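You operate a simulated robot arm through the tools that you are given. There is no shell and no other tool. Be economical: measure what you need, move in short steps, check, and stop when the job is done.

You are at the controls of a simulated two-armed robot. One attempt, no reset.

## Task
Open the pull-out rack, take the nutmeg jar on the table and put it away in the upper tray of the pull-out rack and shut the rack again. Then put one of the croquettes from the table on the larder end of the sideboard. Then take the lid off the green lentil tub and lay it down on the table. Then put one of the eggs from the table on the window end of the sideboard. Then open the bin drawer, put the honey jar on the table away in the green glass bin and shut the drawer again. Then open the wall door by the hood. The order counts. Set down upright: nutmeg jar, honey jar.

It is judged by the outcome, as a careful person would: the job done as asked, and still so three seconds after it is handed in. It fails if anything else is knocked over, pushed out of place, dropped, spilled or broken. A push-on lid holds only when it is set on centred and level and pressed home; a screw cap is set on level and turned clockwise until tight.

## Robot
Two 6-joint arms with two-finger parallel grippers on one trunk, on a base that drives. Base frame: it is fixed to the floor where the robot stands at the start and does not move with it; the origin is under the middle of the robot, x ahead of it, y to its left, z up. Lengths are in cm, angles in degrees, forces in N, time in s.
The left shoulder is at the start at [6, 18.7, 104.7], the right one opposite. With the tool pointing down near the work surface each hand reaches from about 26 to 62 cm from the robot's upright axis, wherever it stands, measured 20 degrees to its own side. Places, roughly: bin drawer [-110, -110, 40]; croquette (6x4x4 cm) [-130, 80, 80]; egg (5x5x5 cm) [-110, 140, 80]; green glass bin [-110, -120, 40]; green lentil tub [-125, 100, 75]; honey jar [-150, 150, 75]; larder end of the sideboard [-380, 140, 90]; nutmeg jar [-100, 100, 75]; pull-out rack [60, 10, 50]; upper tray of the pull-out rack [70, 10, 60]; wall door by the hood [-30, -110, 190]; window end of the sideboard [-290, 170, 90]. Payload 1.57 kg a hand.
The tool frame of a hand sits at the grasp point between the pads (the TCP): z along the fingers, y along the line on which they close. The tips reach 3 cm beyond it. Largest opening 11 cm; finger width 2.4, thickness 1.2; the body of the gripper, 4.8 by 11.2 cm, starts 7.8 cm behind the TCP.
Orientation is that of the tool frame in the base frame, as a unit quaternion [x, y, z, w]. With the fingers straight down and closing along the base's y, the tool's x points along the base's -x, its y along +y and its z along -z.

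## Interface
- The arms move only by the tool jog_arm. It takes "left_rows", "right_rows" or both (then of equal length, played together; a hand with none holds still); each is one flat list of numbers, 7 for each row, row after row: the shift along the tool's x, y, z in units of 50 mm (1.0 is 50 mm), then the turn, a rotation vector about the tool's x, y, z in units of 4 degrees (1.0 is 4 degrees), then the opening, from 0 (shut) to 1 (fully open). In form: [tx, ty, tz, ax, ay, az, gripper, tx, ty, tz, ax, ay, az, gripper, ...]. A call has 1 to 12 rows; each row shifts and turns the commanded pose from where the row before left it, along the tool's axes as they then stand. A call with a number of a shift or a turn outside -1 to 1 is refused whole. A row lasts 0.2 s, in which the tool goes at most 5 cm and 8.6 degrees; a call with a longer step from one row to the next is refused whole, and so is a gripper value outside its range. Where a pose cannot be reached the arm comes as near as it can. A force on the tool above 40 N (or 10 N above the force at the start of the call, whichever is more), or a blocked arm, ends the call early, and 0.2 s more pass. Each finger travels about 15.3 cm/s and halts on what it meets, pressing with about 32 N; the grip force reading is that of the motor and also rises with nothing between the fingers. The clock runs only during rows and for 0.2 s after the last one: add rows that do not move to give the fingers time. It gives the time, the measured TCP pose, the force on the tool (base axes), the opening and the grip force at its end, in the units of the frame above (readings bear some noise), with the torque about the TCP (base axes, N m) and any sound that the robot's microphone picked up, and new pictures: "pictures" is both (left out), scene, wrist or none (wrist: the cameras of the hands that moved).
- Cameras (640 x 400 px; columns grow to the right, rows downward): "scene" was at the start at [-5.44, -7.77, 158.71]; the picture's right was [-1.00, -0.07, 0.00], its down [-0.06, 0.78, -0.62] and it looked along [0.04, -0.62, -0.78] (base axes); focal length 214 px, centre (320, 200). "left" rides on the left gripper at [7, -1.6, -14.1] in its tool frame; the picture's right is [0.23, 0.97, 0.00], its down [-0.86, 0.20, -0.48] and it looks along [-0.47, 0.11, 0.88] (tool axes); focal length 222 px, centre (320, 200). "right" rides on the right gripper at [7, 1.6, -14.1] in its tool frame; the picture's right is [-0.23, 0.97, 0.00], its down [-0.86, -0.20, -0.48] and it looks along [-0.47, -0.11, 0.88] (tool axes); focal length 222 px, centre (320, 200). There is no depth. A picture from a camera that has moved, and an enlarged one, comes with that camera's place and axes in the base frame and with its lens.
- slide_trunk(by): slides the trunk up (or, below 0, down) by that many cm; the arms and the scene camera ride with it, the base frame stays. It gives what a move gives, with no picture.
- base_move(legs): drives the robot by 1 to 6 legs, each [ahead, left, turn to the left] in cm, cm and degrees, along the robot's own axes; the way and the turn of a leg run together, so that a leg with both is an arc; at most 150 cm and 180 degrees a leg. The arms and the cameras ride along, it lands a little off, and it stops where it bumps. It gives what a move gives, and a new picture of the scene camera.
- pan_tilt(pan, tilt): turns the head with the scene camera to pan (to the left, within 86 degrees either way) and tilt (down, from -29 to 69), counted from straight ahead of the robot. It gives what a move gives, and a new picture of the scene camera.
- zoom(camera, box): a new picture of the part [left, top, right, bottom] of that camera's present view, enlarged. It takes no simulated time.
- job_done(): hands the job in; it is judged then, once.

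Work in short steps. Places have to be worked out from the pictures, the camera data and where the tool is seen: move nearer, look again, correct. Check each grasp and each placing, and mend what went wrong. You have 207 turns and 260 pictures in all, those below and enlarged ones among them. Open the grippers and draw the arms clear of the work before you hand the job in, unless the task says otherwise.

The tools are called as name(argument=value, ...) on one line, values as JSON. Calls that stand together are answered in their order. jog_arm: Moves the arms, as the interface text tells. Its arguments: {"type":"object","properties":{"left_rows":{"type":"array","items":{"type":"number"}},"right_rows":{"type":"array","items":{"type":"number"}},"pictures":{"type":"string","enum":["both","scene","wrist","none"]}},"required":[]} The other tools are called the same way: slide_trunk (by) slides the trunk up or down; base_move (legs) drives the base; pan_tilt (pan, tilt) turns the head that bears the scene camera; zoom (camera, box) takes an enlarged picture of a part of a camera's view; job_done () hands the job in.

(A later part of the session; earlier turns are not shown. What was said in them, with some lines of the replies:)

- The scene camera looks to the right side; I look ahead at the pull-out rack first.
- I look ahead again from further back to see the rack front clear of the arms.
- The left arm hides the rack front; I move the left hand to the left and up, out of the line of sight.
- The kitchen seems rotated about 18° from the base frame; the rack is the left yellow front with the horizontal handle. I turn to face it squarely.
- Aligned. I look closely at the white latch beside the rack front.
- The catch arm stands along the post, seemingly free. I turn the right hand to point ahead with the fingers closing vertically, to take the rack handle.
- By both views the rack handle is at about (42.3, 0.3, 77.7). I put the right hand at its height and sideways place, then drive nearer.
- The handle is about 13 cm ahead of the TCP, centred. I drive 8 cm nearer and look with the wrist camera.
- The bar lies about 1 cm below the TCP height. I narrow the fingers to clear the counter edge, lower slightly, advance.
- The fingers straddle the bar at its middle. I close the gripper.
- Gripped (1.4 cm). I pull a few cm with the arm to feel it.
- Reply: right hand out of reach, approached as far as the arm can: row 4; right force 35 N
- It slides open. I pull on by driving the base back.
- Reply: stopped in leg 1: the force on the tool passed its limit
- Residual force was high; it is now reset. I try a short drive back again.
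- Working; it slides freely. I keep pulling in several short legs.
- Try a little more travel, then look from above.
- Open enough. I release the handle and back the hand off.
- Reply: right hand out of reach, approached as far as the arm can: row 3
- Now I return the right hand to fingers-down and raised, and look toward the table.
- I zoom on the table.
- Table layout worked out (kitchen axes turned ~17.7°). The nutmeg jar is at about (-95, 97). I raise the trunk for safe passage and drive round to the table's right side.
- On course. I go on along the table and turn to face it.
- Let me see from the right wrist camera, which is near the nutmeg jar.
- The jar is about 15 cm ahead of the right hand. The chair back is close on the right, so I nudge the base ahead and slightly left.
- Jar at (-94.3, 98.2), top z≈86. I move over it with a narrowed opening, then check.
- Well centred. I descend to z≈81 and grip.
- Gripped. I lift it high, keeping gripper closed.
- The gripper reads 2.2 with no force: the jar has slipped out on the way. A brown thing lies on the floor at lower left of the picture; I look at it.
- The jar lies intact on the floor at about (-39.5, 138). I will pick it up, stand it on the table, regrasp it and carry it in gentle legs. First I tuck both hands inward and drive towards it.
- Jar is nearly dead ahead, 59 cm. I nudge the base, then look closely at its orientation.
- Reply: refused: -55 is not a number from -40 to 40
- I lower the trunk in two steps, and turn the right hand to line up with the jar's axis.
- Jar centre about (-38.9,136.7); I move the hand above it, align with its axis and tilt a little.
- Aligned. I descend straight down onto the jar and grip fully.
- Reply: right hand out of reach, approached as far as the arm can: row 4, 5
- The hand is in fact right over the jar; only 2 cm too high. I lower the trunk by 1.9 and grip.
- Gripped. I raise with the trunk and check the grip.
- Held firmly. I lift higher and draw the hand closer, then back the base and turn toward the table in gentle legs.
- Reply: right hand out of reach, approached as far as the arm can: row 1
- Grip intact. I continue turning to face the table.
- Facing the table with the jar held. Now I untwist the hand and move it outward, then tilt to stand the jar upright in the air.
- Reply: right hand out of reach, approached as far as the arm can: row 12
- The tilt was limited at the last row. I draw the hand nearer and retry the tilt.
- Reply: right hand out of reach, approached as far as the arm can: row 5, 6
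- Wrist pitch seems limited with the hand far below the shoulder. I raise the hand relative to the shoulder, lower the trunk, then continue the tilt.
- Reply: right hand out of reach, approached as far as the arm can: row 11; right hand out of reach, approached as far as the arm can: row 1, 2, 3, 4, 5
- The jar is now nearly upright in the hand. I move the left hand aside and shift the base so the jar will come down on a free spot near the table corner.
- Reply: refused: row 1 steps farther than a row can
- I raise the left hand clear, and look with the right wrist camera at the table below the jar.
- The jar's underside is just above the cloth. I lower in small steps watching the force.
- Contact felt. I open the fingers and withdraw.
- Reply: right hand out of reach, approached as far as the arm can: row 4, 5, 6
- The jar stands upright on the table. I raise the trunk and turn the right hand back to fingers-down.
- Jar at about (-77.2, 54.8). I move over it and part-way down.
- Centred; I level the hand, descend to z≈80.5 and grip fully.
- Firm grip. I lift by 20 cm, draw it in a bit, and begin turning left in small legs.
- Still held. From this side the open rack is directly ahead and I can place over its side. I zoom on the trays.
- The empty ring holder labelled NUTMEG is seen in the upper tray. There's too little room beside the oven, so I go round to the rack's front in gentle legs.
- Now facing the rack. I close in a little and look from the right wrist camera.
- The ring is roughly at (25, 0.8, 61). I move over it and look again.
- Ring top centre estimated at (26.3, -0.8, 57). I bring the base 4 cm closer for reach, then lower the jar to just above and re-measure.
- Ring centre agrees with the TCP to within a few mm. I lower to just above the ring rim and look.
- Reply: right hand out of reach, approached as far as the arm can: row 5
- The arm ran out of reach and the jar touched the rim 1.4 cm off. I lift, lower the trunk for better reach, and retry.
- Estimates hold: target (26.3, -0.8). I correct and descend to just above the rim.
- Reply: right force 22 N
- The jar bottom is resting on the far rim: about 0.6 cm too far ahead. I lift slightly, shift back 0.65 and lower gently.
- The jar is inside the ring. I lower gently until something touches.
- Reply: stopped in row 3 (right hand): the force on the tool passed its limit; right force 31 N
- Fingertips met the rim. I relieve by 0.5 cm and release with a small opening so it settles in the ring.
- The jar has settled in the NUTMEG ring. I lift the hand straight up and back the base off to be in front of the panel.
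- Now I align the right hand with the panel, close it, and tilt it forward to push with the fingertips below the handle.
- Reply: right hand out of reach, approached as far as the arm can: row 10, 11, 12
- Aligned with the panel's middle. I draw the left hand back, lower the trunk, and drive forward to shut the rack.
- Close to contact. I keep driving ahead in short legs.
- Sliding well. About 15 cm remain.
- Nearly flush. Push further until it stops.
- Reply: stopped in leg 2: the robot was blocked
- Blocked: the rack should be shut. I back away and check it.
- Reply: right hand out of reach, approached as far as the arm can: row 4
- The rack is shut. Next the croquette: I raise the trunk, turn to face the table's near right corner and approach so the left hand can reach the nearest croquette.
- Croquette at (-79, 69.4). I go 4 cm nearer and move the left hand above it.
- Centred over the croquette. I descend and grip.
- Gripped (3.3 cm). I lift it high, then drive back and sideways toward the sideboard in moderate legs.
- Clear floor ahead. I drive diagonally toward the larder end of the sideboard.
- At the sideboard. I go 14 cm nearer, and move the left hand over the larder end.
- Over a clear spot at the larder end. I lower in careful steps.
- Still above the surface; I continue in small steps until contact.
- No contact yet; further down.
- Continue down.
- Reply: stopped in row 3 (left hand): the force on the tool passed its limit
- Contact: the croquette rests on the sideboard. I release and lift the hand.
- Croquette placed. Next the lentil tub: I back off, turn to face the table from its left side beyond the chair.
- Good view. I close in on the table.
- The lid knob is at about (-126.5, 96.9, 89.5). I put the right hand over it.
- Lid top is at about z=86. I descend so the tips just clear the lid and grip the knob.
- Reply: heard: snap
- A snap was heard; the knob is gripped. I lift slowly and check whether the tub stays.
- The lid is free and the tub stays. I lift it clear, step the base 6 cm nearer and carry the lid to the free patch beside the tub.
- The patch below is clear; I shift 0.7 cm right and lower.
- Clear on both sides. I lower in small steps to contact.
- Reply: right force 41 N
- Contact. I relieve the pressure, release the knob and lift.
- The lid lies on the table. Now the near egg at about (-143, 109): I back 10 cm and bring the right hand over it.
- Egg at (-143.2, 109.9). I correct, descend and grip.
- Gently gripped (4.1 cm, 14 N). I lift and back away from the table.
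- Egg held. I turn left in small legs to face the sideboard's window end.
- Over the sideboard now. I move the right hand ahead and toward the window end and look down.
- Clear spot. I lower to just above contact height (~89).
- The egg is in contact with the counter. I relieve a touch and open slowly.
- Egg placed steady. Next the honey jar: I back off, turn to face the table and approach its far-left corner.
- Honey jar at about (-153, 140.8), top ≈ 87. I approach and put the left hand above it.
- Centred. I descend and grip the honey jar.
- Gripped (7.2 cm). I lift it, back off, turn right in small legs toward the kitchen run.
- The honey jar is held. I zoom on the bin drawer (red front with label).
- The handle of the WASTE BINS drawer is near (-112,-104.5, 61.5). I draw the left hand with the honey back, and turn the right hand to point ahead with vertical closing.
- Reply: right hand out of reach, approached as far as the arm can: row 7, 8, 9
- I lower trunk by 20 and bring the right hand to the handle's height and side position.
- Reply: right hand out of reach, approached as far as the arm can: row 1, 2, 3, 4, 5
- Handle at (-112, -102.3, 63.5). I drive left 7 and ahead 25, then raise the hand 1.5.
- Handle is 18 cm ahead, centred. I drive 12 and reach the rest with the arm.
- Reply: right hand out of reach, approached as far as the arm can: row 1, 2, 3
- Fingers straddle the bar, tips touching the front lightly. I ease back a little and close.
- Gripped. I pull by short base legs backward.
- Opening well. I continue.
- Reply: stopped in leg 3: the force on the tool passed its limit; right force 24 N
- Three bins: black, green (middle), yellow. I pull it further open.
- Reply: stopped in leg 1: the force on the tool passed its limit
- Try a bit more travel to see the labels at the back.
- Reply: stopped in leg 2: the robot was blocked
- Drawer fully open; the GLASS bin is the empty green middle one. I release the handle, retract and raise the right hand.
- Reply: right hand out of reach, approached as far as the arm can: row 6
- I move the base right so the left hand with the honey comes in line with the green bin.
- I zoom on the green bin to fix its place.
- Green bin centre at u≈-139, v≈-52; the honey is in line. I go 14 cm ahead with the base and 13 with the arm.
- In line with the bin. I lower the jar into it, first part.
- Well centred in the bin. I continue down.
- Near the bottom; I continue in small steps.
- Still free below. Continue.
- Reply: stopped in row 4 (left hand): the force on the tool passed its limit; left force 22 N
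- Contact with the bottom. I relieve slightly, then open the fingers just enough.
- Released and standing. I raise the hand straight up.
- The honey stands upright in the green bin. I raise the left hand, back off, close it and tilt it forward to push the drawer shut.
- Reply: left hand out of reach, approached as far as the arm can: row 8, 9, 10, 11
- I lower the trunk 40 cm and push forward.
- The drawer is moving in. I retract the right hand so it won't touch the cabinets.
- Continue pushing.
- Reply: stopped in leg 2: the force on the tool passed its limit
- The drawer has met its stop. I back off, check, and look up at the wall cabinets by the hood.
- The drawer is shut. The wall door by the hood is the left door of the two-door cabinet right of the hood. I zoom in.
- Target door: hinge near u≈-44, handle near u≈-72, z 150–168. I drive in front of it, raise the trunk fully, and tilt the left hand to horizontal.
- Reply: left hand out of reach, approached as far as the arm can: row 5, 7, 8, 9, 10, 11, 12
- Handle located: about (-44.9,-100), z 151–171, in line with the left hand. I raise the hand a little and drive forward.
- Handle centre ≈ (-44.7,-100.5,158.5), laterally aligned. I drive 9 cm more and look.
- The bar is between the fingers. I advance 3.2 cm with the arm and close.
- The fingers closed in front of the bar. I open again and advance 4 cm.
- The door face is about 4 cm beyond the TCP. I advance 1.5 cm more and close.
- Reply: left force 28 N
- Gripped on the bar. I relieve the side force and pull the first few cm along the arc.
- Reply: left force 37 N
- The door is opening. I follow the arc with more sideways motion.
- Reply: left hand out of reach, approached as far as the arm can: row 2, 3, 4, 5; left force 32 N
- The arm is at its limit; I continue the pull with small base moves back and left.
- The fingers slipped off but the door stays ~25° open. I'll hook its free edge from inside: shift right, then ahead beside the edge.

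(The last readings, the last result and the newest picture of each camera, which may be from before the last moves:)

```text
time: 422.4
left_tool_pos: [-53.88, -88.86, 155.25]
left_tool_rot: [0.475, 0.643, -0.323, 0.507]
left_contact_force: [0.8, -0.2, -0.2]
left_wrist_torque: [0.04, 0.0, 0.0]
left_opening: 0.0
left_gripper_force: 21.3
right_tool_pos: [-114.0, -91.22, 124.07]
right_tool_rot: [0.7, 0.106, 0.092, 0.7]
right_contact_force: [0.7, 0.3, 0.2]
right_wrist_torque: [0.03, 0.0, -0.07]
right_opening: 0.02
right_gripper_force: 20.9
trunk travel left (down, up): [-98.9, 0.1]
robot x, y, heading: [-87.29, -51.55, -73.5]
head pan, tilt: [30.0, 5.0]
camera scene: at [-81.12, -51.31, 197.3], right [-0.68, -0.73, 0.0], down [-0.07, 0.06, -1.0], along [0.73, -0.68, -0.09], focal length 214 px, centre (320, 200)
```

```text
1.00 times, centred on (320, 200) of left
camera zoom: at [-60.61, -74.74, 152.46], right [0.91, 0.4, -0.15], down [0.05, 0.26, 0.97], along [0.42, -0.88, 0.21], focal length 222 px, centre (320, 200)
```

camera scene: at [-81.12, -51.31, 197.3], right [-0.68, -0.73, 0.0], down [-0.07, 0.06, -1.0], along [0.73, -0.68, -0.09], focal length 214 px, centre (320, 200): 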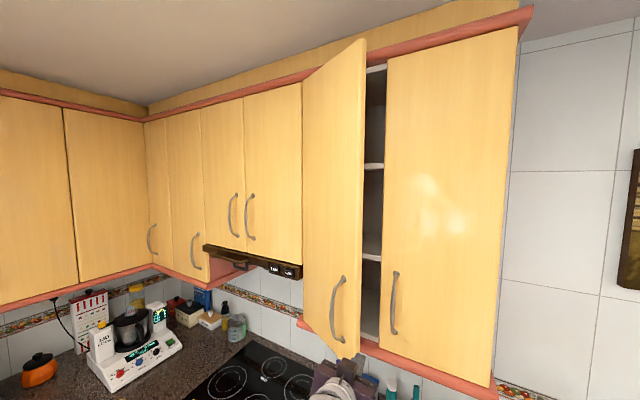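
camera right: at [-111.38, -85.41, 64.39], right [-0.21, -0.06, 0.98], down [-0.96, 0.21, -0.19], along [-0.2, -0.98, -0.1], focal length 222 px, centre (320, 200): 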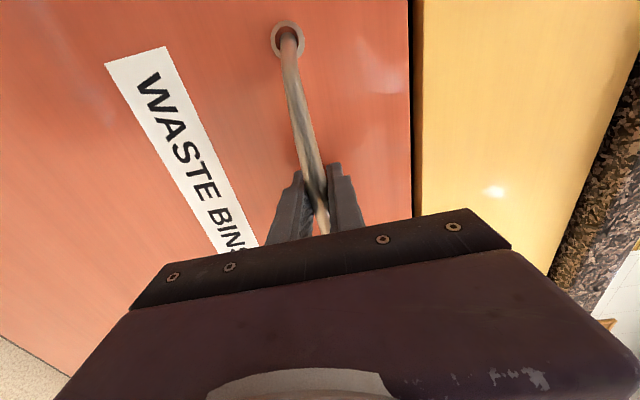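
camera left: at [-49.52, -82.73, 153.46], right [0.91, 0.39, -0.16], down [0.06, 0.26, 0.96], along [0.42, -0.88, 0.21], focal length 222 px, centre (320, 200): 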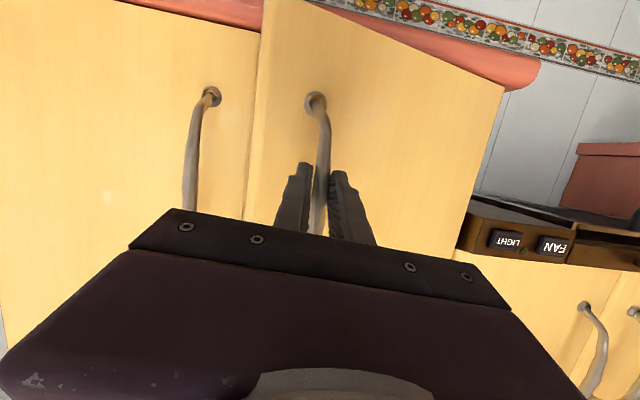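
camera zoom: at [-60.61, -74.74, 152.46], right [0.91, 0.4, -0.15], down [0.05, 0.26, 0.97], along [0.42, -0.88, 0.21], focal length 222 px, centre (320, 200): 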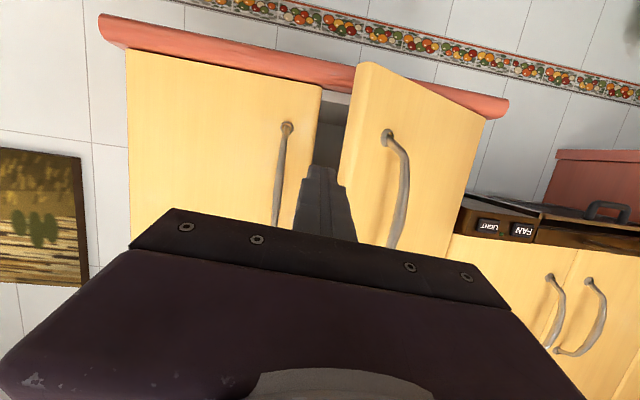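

The closed fingers point right into the gap. I advance 9 cm.

base_move(legs=[[9, 0, 0]])

zoom(camera="left", box=[0, 0, 640, 400])

```text
time: 423.5
left_tool_pos: [-52.24, -96.72, 155.67]
left_tool_rot: [0.475, 0.639, -0.324, 0.511]
left_contact_force: [-0.6, 0.2, -0.7]
left_wrist_torque: [0.03, 0.01, -0.02]
left_opening: 0.0
left_gripper_force: 21.8
right_tool_pos: [-112.19, -99.13, 124.21]
right_tool_rot: [0.698, 0.101, 0.094, 0.703]
right_contact_force: [-0.2, 0.3, -0.7]
right_wrist_torque: [0.01, -0.02, 0.0]
right_opening: 0.0
right_gripper_force: 21.4
trunk travel left (down, up): [-98.9, 0.1]
robot x, y, heading: [-84.39, -59.71, -73.0]
head pan, tilt: [30.0, 5.0]
camera scene: at [-79.77, -58.88, 197.34], right [-0.68, -0.73, 0.0], down [-0.06, 0.05, -1.0], along [0.73, -0.68, -0.08], focal length 214 px, centre (320, 200)
```

scene: 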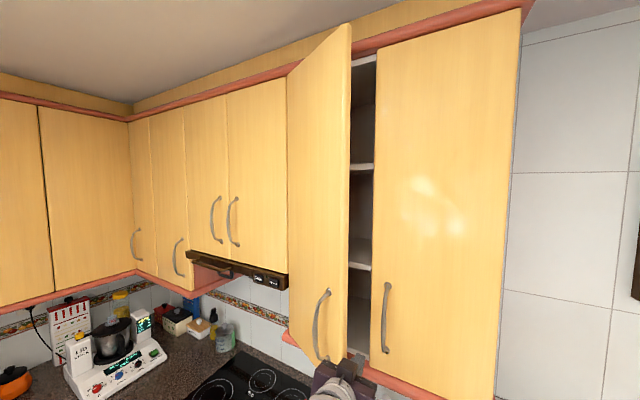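

```text
1.00 times, centred on (320, 200) of left
camera zoom: at [-58.97, -82.58, 152.78], right [0.91, 0.39, -0.15], down [0.04, 0.26, 0.96], along [0.42, -0.88, 0.22], focal length 222 px, centre (320, 200)
```

zoom: 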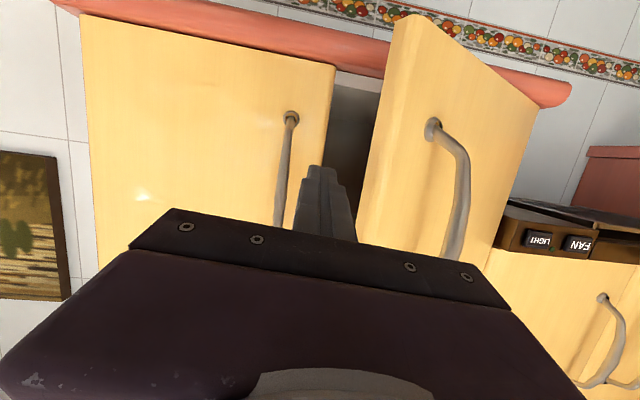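

I go 3 cm deeper, then sweep the base left 12 to push the door from inside.

base_move(legs=[[3.5, 0, 0], [0, 6, 0], [0, 6, 0]])

zoom(camera="left", box=[0, 0, 640, 400])

```text
time: 425.0
left_tool_pos: [-48.18, -100.38, 155.65]
left_tool_rot: [0.49, 0.63, -0.324, 0.509]
left_contact_force: [-17.5, 0.4, 0.3]
left_wrist_torque: [0.0, -0.29, 0.15]
left_opening: 0.0
left_gripper_force: 20.9
right_tool_pos: [-107.31, -102.16, 123.79]
right_tool_rot: [0.701, 0.099, 0.094, 0.7]
right_contact_force: [-0.1, 0.0, -0.5]
right_wrist_torque: [-0.01, 0.01, 0.02]
right_opening: 0.03
right_gripper_force: 21.1
trunk travel left (down, up): [-98.9, 0.1]
robot x, y, heading: [-78.41, -61.34, -73.4]
head pan, tilt: [30.0, 5.0]
stopped in leg 2: the force on the tool passed its limit (the readings are from after the stop); the commanded pose is now the measured one
camera scene: at [-74.87, -62.59, 197.34], right [-0.69, -0.73, 0.0], down [-0.06, 0.06, -1.0], along [0.72, -0.68, -0.08], focal length 214 px, centre (320, 200)
```

scene: 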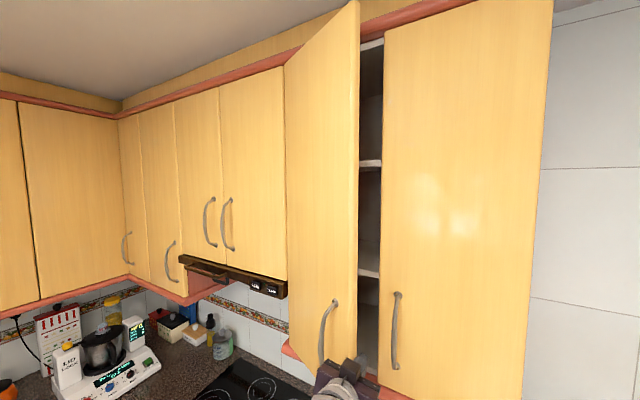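

```text
1.00 times, centred on (320, 200) of left
camera zoom: at [-54.4, -86.02, 152.76], right [0.92, 0.37, -0.13], down [0.04, 0.25, 0.97], along [0.39, -0.9, 0.22], focal length 222 px, centre (320, 200)
```

zoom: 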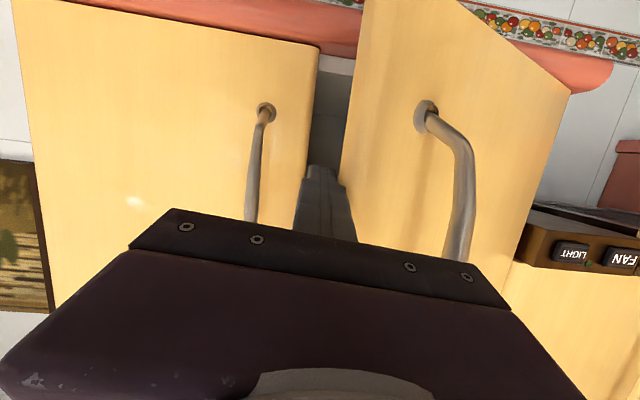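

The finger presses on the door's end face. I ease off and yaw the hand left so the tip hooks behind the door.

jog_arm(left_rows=[0, -0.25, 0, 0, 0, 0, 0, 0, 0, 0.2, -1, 0, 0, 0, 0, 0, 0.1, -1, 0, 0, 0, 0, 0, 0, -1, 0, 0, 0, 0, 0, 0, -1, 0, 0, 0, 0, 0, 0, -1, 0, 0, 0, 0, 0, 0, -1, 0, 0, 0, 0, 0, 0, -1, 0, 0, 0, 0, 0, 0, -1, 0, 0, 0, 0, 0, 0, -1, 0, 0, 0], pictures="both")

```text
time: 427.2
left_tool_pos: [-48.04, -101.82, 155.12]
left_tool_rot: [0.306, 0.701, -0.114, 0.634]
left_contact_force: [-1.0, 0.6, -0.7]
left_wrist_torque: [0.04, 0.04, 0.05]
left_opening: 0.0
left_gripper_force: 21.2
right_tool_pos: [-106.69, -102.08, 123.9]
right_tool_rot: [0.701, 0.101, 0.093, 0.7]
right_contact_force: [-1.1, -0.3, 0.3]
right_wrist_torque: [-0.04, -0.02, -0.03]
right_opening: 0.0
right_gripper_force: 21.4
trunk travel left (down, up): [-98.9, 0.1]
robot x, y, heading: [-78.77, -61.82, -73.6]
head pan, tilt: [30.0, 5.0]
camera scene: at [-74.02, -62.43, 197.32], right [-0.69, -0.73, 0.0], down [-0.06, 0.06, -1.0], along [0.72, -0.68, -0.09], focal length 214 px, centre (320, 200)
camera left: at [-60.7, -93.46, 150.52], right [0.56, 0.83, 0.0], down [-0.27, 0.18, 0.95], along [0.79, -0.53, 0.32], focal length 222 px, centre (320, 200)
```

scene: 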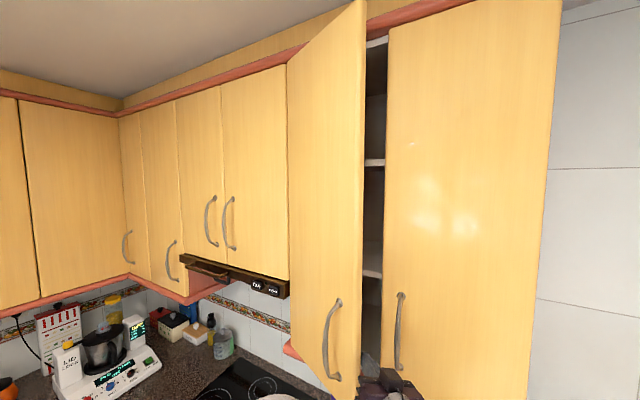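
left: 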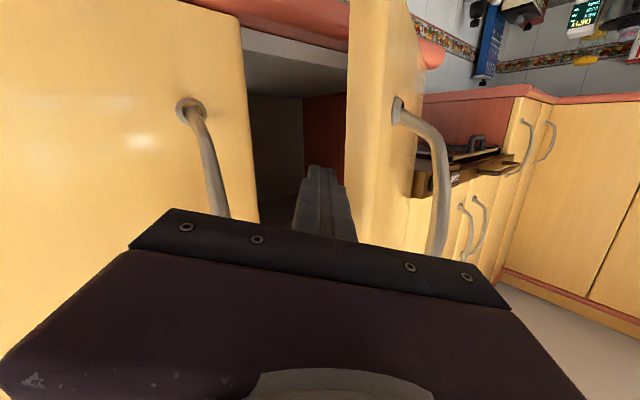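

The tip is now behind the door. I sweep left and back to swing the door open.

base_move(legs=[[0, 3, 0], [-3, 4, 0], [-3, 4, 0]])

```text
time: 428.1
left_tool_pos: [-47.38, -101.84, 155.23]
left_tool_rot: [0.315, 0.697, -0.123, 0.633]
left_contact_force: [-19.0, -0.2, 2.1]
left_wrist_torque: [0.02, -0.22, 0.25]
left_opening: 0.0
left_gripper_force: 21.8
right_tool_pos: [-105.18, -101.37, 123.87]
right_tool_rot: [0.702, 0.098, 0.093, 0.699]
right_contact_force: [-0.3, -0.8, -0.3]
right_wrist_torque: [0.01, 0.0, 0.02]
right_opening: 0.0
right_gripper_force: 20.9
trunk travel left (down, up): [-98.9, 0.1]
robot x, y, heading: [-76.62, -60.63, -73.5]
head pan, tilt: [30.0, 5.0]
stopped in leg 1: the force on the tool passed its limit (the readings are from after the stop); the commanded pose is now the measured one
camera scene: at [-72.79, -61.92, 197.36], right [-0.69, -0.72, 0.0], down [-0.06, 0.06, -1.0], along [0.72, -0.69, -0.08], focal length 214 px, centre (320, 200)
```

scene: 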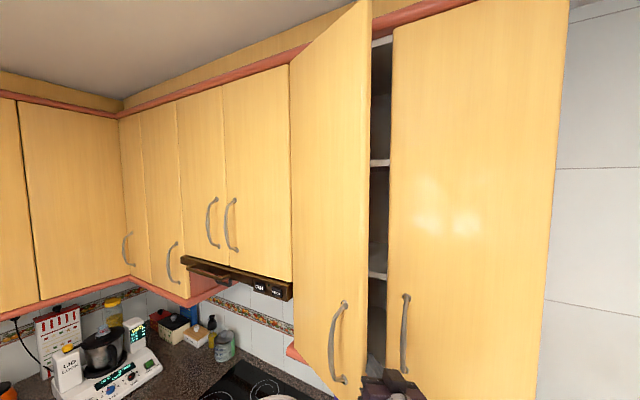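

Still catching the end face. I ease off, lower the fingers below the handles' ends, and reach 3 cm deeper behind the door.

jog_arm(left_rows=[0, -0.3, -0.22, 0, 0, 0, 0, 0.62, -0.145, 0.11, 0, 0, 0, 0, 0.62, -0.145, 0.11, 0, 0, 0, 0, 0, 0, 0.35, 0, 0, 0, 0, 0, 0, 0.35, 0, 0, 0, 0, 0, 0, 0, 0, 0, 0, 0], pictures="both")

```text
time: 429.4
left_tool_pos: [-45.56, -104.04, 147.9]
left_tool_rot: [0.314, 0.699, -0.121, 0.632]
left_contact_force: [-1.0, -0.4, -0.6]
left_wrist_torque: [-0.03, 0.0, 0.04]
left_opening: 0.01
left_gripper_force: 21.0
right_tool_pos: [-104.63, -101.37, 123.98]
right_tool_rot: [0.701, 0.1, 0.092, 0.7]
right_contact_force: [0.4, 0.2, -1.5]
right_wrist_torque: [0.0, 0.05, 0.03]
right_opening: 0.0
right_gripper_force: 21.5
trunk travel left (down, up): [-98.9, 0.1]
robot x, y, heading: [-76.65, -61.01, -73.5]
head pan, tilt: [30.0, 5.0]
camera scene: at [-72.04, -61.73, 197.33], right [-0.69, -0.73, 0.0], down [-0.06, 0.06, -1.0], along [0.72, -0.69, -0.09], focal length 214 px, centre (320, 200)
camera left: at [-58.01, -95.45, 143.36], right [0.57, 0.82, 0.0], down [-0.26, 0.18, 0.95], along [0.78, -0.54, 0.32], focal length 222 px, centre (320, 200)
```

scene: 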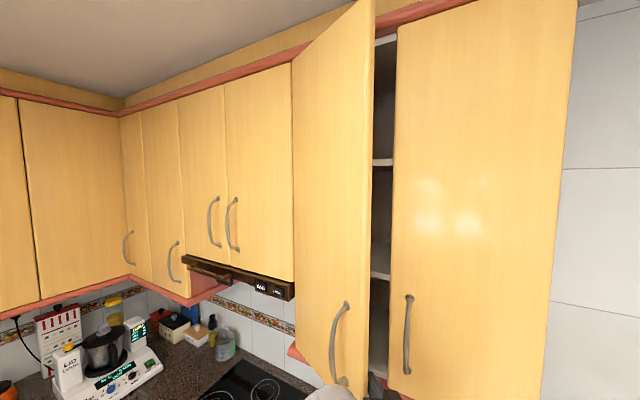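
left: 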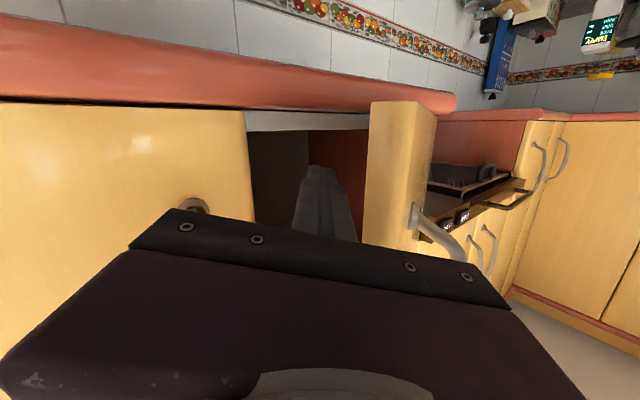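

The fingers are clearly behind the door now. I sweep left and back again.

base_move(legs=[[0, 3, 0], [-2, 3, 0], [-3, 3, 0]])

```text
time: 430.4
left_tool_pos: [-42.92, -103.61, 147.82]
left_tool_rot: [0.32, 0.696, -0.125, 0.63]
left_contact_force: [-2.9, -1.3, -0.1]
left_wrist_torque: [-0.07, -0.01, 0.14]
left_opening: 0.02
left_gripper_force: 21.5
right_tool_pos: [-101.67, -100.51, 123.94]
right_tool_rot: [0.701, 0.099, 0.093, 0.7]
right_contact_force: [-0.3, -0.3, -0.2]
right_wrist_torque: [-0.01, 0.0, 0.02]
right_opening: 0.0
right_gripper_force: 21.2
trunk travel left (down, up): [-98.9, 0.1]
robot x, y, heading: [-73.77, -60.33, -73.5]
head pan, tilt: [30.0, 5.0]
stopped in leg 1: the force on the tool passed its limit (the readings are from after the stop); the commanded pose is now the measured one
camera scene: at [-68.93, -61.08, 197.32], right [-0.69, -0.72, 0.0], down [-0.06, 0.06, -1.0], along [0.72, -0.69, -0.09], focal length 214 px, centre (320, 200)
```

scene: 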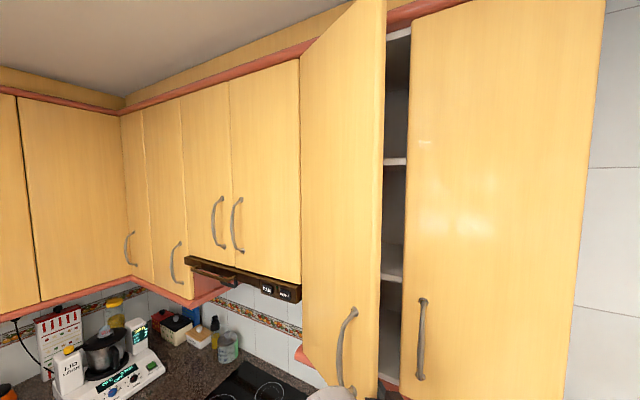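

Now I pull back with the hooked finger.

base_move(legs=[[-3, 0, 0], [-3, 1, 0], [-3, 2, 0]])

zoom(camera="left", box=[0, 0, 640, 400])

```text
time: 432.2
left_tool_pos: [-42.79, -94.47, 147.82]
left_tool_rot: [0.321, 0.696, -0.124, 0.631]
left_contact_force: [0.6, 0.0, -1.1]
left_wrist_torque: [0.02, -0.03, 0.03]
left_opening: 0.0
left_gripper_force: 20.9
right_tool_pos: [-101.57, -91.19, 123.7]
right_tool_rot: [0.703, 0.099, 0.093, 0.698]
right_contact_force: [-0.2, 0.1, -1.1]
right_wrist_torque: [-0.01, -0.02, 0.04]
right_opening: 0.0
right_gripper_force: 21.0
trunk travel left (down, up): [-98.9, 0.1]
robot x, y, heading: [-73.85, -50.22, -73.7]
head pan, tilt: [30.0, 5.0]
camera scene: at [-68.92, -52.1, 197.32], right [-0.69, -0.72, 0.0], down [-0.06, 0.06, -1.0], along [0.72, -0.69, -0.09], focal length 214 px, centre (320, 200)
```

scene: 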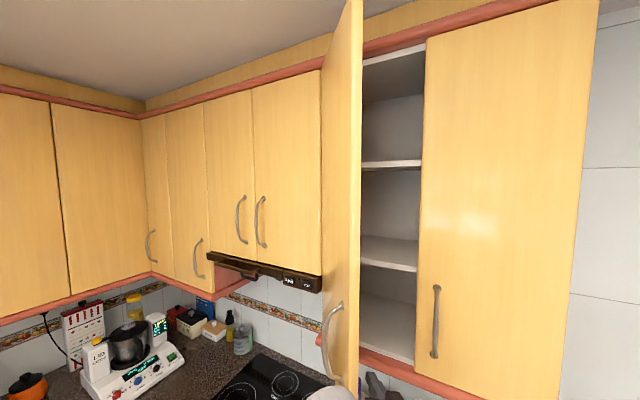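

```text
1.00 times, centred on (320, 200) of left
camera zoom: at [-55.23, -85.63, 143.24], right [0.59, 0.81, 0.01], down [-0.26, 0.18, 0.95], along [0.77, -0.56, 0.32], focal length 222 px, centre (320, 200)
```

zoom: 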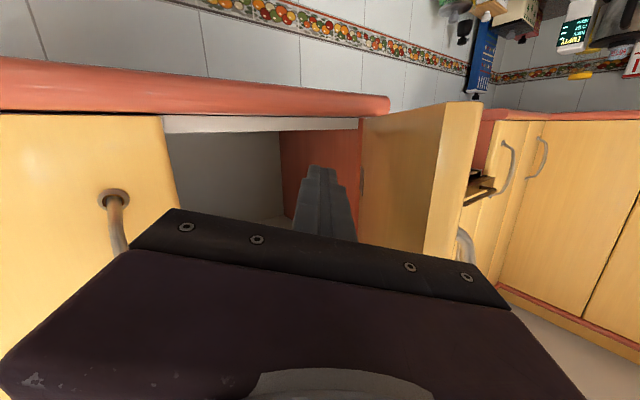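

The door swung to about 50°. I keep sweeping left against its inner face.

base_move(legs=[[0, 5, 0], [0, 5, 0], [-2, 5, 0]])

```text
time: 433.2
left_tool_pos: [-39.04, -92.96, 147.73]
left_tool_rot: [0.321, 0.695, -0.124, 0.632]
left_contact_force: [-5.6, 3.3, -4.0]
left_wrist_torque: [-0.42, -0.44, 0.42]
left_opening: 0.0
left_gripper_force: 21.2
right_tool_pos: [-97.27, -89.84, 123.77]
right_tool_rot: [0.702, 0.099, 0.094, 0.699]
right_contact_force: [-0.2, 0.3, 0.3]
right_wrist_torque: [-0.03, -0.01, 0.02]
right_opening: 0.0
right_gripper_force: 21.4
trunk travel left (down, up): [-98.9, 0.1]
robot x, y, heading: [-69.23, -49.28, -73.6]
head pan, tilt: [30.0, 5.0]
stopped in leg 1: the force on the tool passed its limit (the readings are from after the stop); the commanded pose is now the measured one
camera scene: at [-64.71, -50.53, 197.32], right [-0.69, -0.72, 0.0], down [-0.06, 0.06, -1.0], along [0.72, -0.69, -0.09], focal length 214 px, centre (320, 200)
```

scene: 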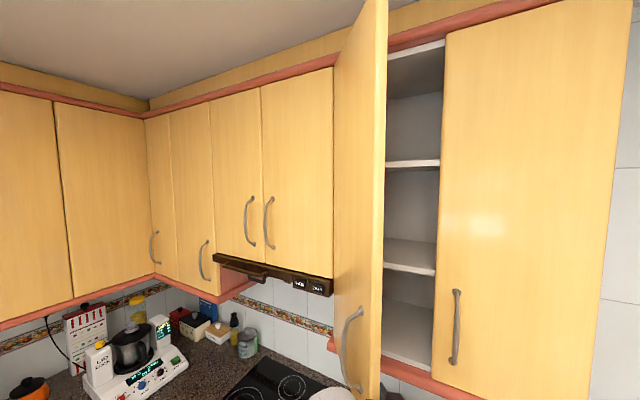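

I alternate pulling back and left.

base_move(legs=[[-4, 1, 0], [-4, 3, 0], [-4, 3, 0], [-3, 4, 0]])

zoom(camera="left", box=[0, 0, 640, 400])

```text
time: 435.7
left_tool_pos: [-32.91, -75.94, 147.76]
left_tool_rot: [0.322, 0.694, -0.124, 0.632]
left_contact_force: [-0.2, -1.1, -0.7]
left_wrist_torque: [0.03, -0.04, 0.08]
left_opening: 0.0
left_gripper_force: 21.3
right_tool_pos: [-91.16, -72.72, 123.56]
right_tool_rot: [0.703, 0.098, 0.095, 0.698]
right_contact_force: [0.1, -0.5, 0.2]
right_wrist_torque: [-0.03, 0.0, 0.1]
right_opening: 0.0
right_gripper_force: 21.4
trunk travel left (down, up): [-98.9, 0.1]
robot x, y, heading: [-62.95, -31.87, -73.8]
head pan, tilt: [30.0, 5.0]
camera scene: at [-58.7, -33.55, 197.33], right [-0.69, -0.72, -0.01], down [-0.06, 0.07, -1.0], along [0.72, -0.69, -0.09], focal length 214 px, centre (320, 200)
```

scene: 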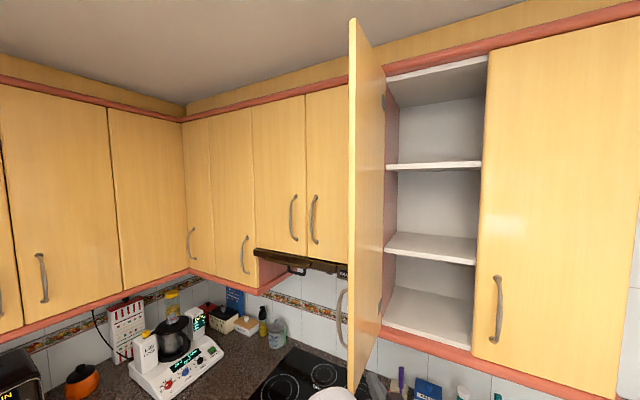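

```text
1.00 times, centred on (320, 200) of left
camera zoom: at [-45.12, -66.88, 143.22], right [0.59, 0.81, 0.01], down [-0.27, 0.18, 0.95], along [0.76, -0.56, 0.32], focal length 222 px, centre (320, 200)
```

zoom: 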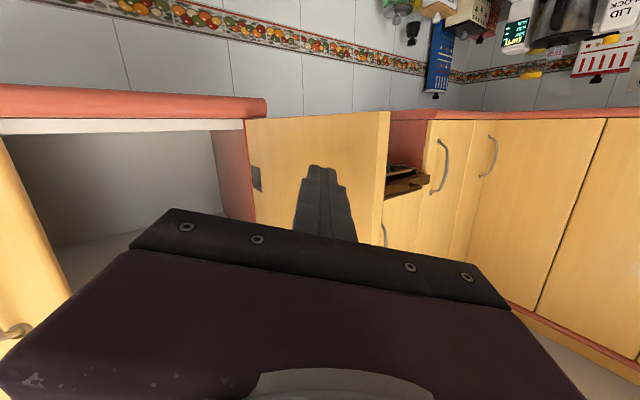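

About 75°. I push further left.

base_move(legs=[[0, 5, 0], [0, 5, 0], [0, 5, 0]])

```text
time: 437.1
left_tool_pos: [-26.17, -73.49, 148.05]
left_tool_rot: [0.334, 0.688, -0.138, 0.629]
left_contact_force: [-46.4, -20.1, -2.3]
left_wrist_torque: [-0.26, 0.68, -1.05]
left_opening: 0.0
left_gripper_force: 20.8
right_tool_pos: [-83.28, -69.69, 123.71]
right_tool_rot: [0.701, 0.096, 0.095, 0.7]
right_contact_force: [0.8, 0.6, -0.7]
right_wrist_torque: [0.01, 0.04, -0.06]
right_opening: 0.01
right_gripper_force: 21.9
trunk travel left (down, up): [-98.9, 0.1]
robot x, y, heading: [-54.51, -29.53, -73.8]
head pan, tilt: [30.0, 5.0]
stopped in leg 2: the force on the tool passed its limit (the readings are from after the stop); the commanded pose is now the measured one
camera scene: at [-50.85, -30.28, 197.35], right [-0.69, -0.72, -0.01], down [-0.06, 0.06, -1.0], along [0.72, -0.69, -0.08], focal length 214 px, centre (320, 200)
```

scene: 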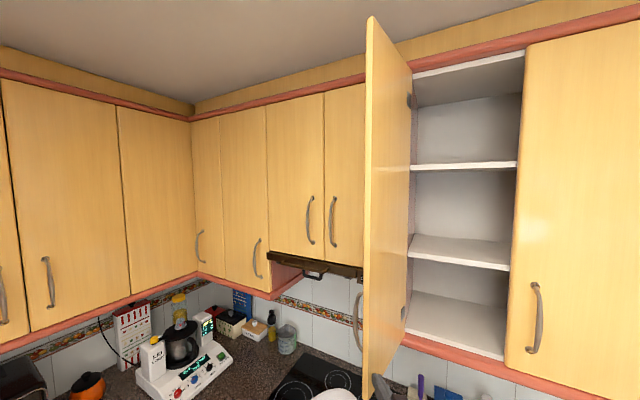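

The door is around 90° and meets its limit. I withdraw to the right and back, then check.

base_move(legs=[[0, -8, 0], [-25, -5, 0]])

```text
time: 439.6
left_tool_pos: [-43.61, -52.74, 147.67]
left_tool_rot: [0.326, 0.694, -0.129, 0.629]
left_contact_force: [-0.4, 0.2, -1.1]
left_wrist_torque: [-0.02, 0.01, -0.01]
left_opening: 0.01
left_gripper_force: 21.5
right_tool_pos: [-101.52, -49.6, 123.9]
right_tool_rot: [0.702, 0.101, 0.093, 0.699]
right_contact_force: [0.2, 0.2, 0.2]
right_wrist_torque: [-0.02, 0.02, -0.03]
right_opening: 0.01
right_gripper_force: 20.7
trunk travel left (down, up): [-98.9, 0.1]
robot x, y, heading: [-74.11, -8.76, -73.9]
head pan, tilt: [30.0, 5.0]
camera scene: at [-68.62, -10.2, 197.3], right [-0.69, -0.72, 0.0], down [-0.07, 0.06, -1.0], along [0.72, -0.69, -0.09], focal length 214 px, centre (320, 200)
```

scene: 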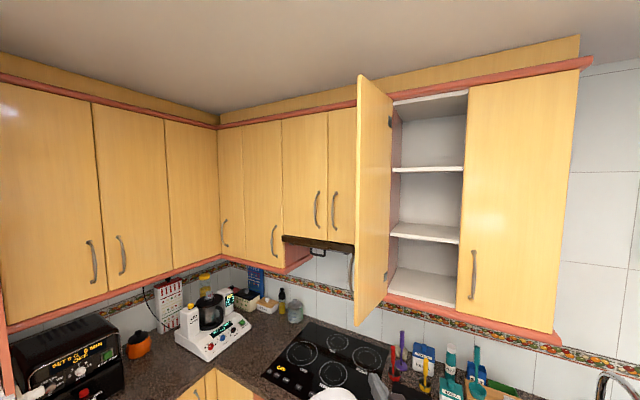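

The door stays open. I open both grippers, move clear, and take a last look back at the table area.

jog_arm(left_rows=[0, 0, 0, 0, 0, 0, 0.5, 0, 0, 0, 0, 0, 0, 1, 0, 0, 0, 0, 0, 0, 1], right_rows=[0, 0, 0, 0, 0, 0, 0.5, 0, 0, 0, 0, 0, 0, 1, 0, 0, 0, 0, 0, 0, 1], pictures="none")

base_move(legs=[[6, -35, 0], [0, 0, -60]])

pan_tilt(pan=-86, tilt=35)

```text
time: 440.4
left_tool_pos: [-44.0, -52.4, 147.86]
left_tool_rot: [0.325, 0.693, -0.131, 0.63]
left_contact_force: [0.2, 1.2, -0.1]
left_wrist_torque: [-0.02, 0.04, -0.01]
left_opening: 10.98
left_gripper_force: 0.0
right_tool_pos: [-101.81, -49.27, 123.86]
right_tool_rot: [0.701, 0.101, 0.093, 0.7]
right_contact_force: [0.6, 0.8, -0.5]
right_wrist_torque: [0.0, -0.02, -0.01]
right_opening: 10.97
right_gripper_force: 0.0
trunk travel left (down, up): [-98.9, 0.1]
robot x, y, heading: [-74.06, -9.18, -73.5]
head pan, tilt: [30.0, 5.0]
```

```text
time: 445.4
left_tool_pos: [-128.06, -72.58, 147.89]
left_tool_rot: [0.627, 0.44, -0.425, 0.482]
left_contact_force: [-0.4, 0.2, -0.3]
left_wrist_torque: [0.03, 0.0, 0.0]
left_opening: 11.03
left_gripper_force: 0.0
right_tool_pos: [-154.84, -21.11, 123.9]
right_tool_rot: [0.659, -0.26, -0.266, 0.654]
right_contact_force: [-0.2, 0.0, 0.1]
right_wrist_torque: [0.0, 0.0, 0.01]
right_opening: 11.01
right_gripper_force: 0.0
trunk travel left (down, up): [-98.9, 0.1]
robot x, y, heading: [-106.02, -24.33, -133.3]
head pan, tilt: [30.0, 5.0]
camera scene: at [-103.83, -29.34, 197.32], right [-0.97, 0.23, 0.0], down [0.02, 0.09, -1.0], along [-0.23, -0.97, -0.09], focal length 214 px, centre (320, 200)
```

scene: 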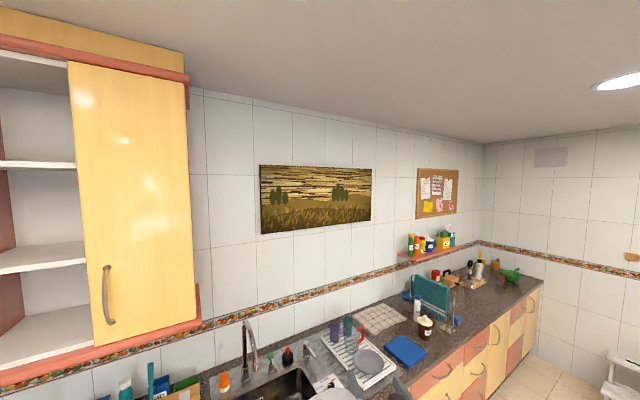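

```text
time: 447.3
left_tool_pos: [-127.96, -72.62, 147.85]
left_tool_rot: [0.627, 0.44, -0.426, 0.482]
left_contact_force: [-0.1, -0.5, -0.4]
left_wrist_torque: [0.01, -0.02, 0.01]
left_opening: 11.0
left_gripper_force: 0.1
right_tool_pos: [-154.76, -21.1, 123.86]
right_tool_rot: [0.659, -0.261, -0.265, 0.654]
right_contact_force: [0.0, 0.2, 0.6]
right_wrist_torque: [0.03, -0.01, 0.03]
right_opening: 11.02
right_gripper_force: 0.1
trunk travel left (down, up): [-98.9, 0.1]
robot x, y, heading: [-106.17, -24.36, -132.9]
head pan, tilt: [-85.9, 35.0]
camera scene: at [-108.62, -14.82, 192.5], right [0.63, 0.78, 0.0], down [0.45, -0.36, -0.82], along [-0.64, 0.52, -0.57], focal length 214 px, centre (320, 200)
```

scene: 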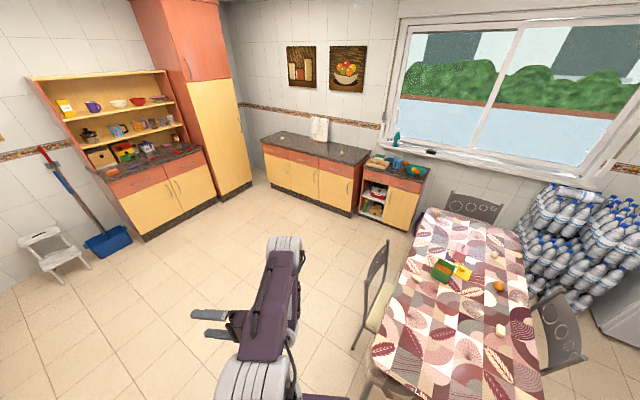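

Table and sideboard look right. One look at the near-end chair.

base_move(legs=[[0, 0, -45]])

```text
time: 449.8
left_tool_pos: [-155.7, -42.63, 147.8]
left_tool_rot: [0.748, 0.165, -0.579, 0.281]
left_contact_force: [-0.7, 0.6, -0.2]
left_wrist_torque: [-0.01, 0.01, 0.01]
left_opening: 11.0
left_gripper_force: 0.0
right_tool_pos: [-137.75, 12.55, 123.96]
right_tool_rot: [0.507, -0.495, -0.498, 0.5]
right_contact_force: [-0.6, -0.5, 0.6]
right_wrist_torque: [0.01, -0.03, 0.0]
right_opening: 11.02
right_gripper_force: 0.0
trunk travel left (down, up): [-98.9, 0.1]
robot x, y, heading: [-105.66, -24.52, -178.4]
head pan, tilt: [-85.9, 35.0]
camera scene: at [-100.76, -15.85, 192.5], right [1.0, 0.1, 0.0], down [0.06, -0.57, -0.82], along [-0.08, 0.82, -0.57], focal length 214 px, centre (320, 200)
```

scene: 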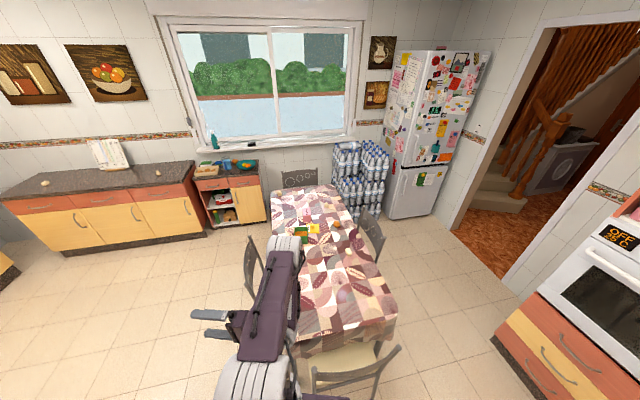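

All tasks look complete, grippers are open and the arms are clear; I hand the job in.

job_done()

```text
The job is handed in.
```

I did all six tasks in the order you gave and handed the job in. On the way, I dropped the nutmeg jar on the floor once. It looked intact, so I picked it up, stood it on the table and carried on.

- **Rack:** the nutmeg jar stands upright in the NUTMEG ring of the upper tray. The rack is shut.
- **Croquette:** it lies on the larder end of the sideboard.
- **Lentil tub:** the lid is off and lies on the table beside the tub.
- **Egg:** it rests on the window end of the sideboard.
- **Bin drawer:** the honey jar stands upright in the green GLASS bin. The drawer is shut.
- **Wall door:** the door by the hood stands open at roughly 90 degrees. It stayed open when I moved away.

While I was opening the bin drawer, the base was stopped with its back close to the chair at the near end of the table. In a last look, the chair seemed to be where it was, and nothing I could see was knocked over.
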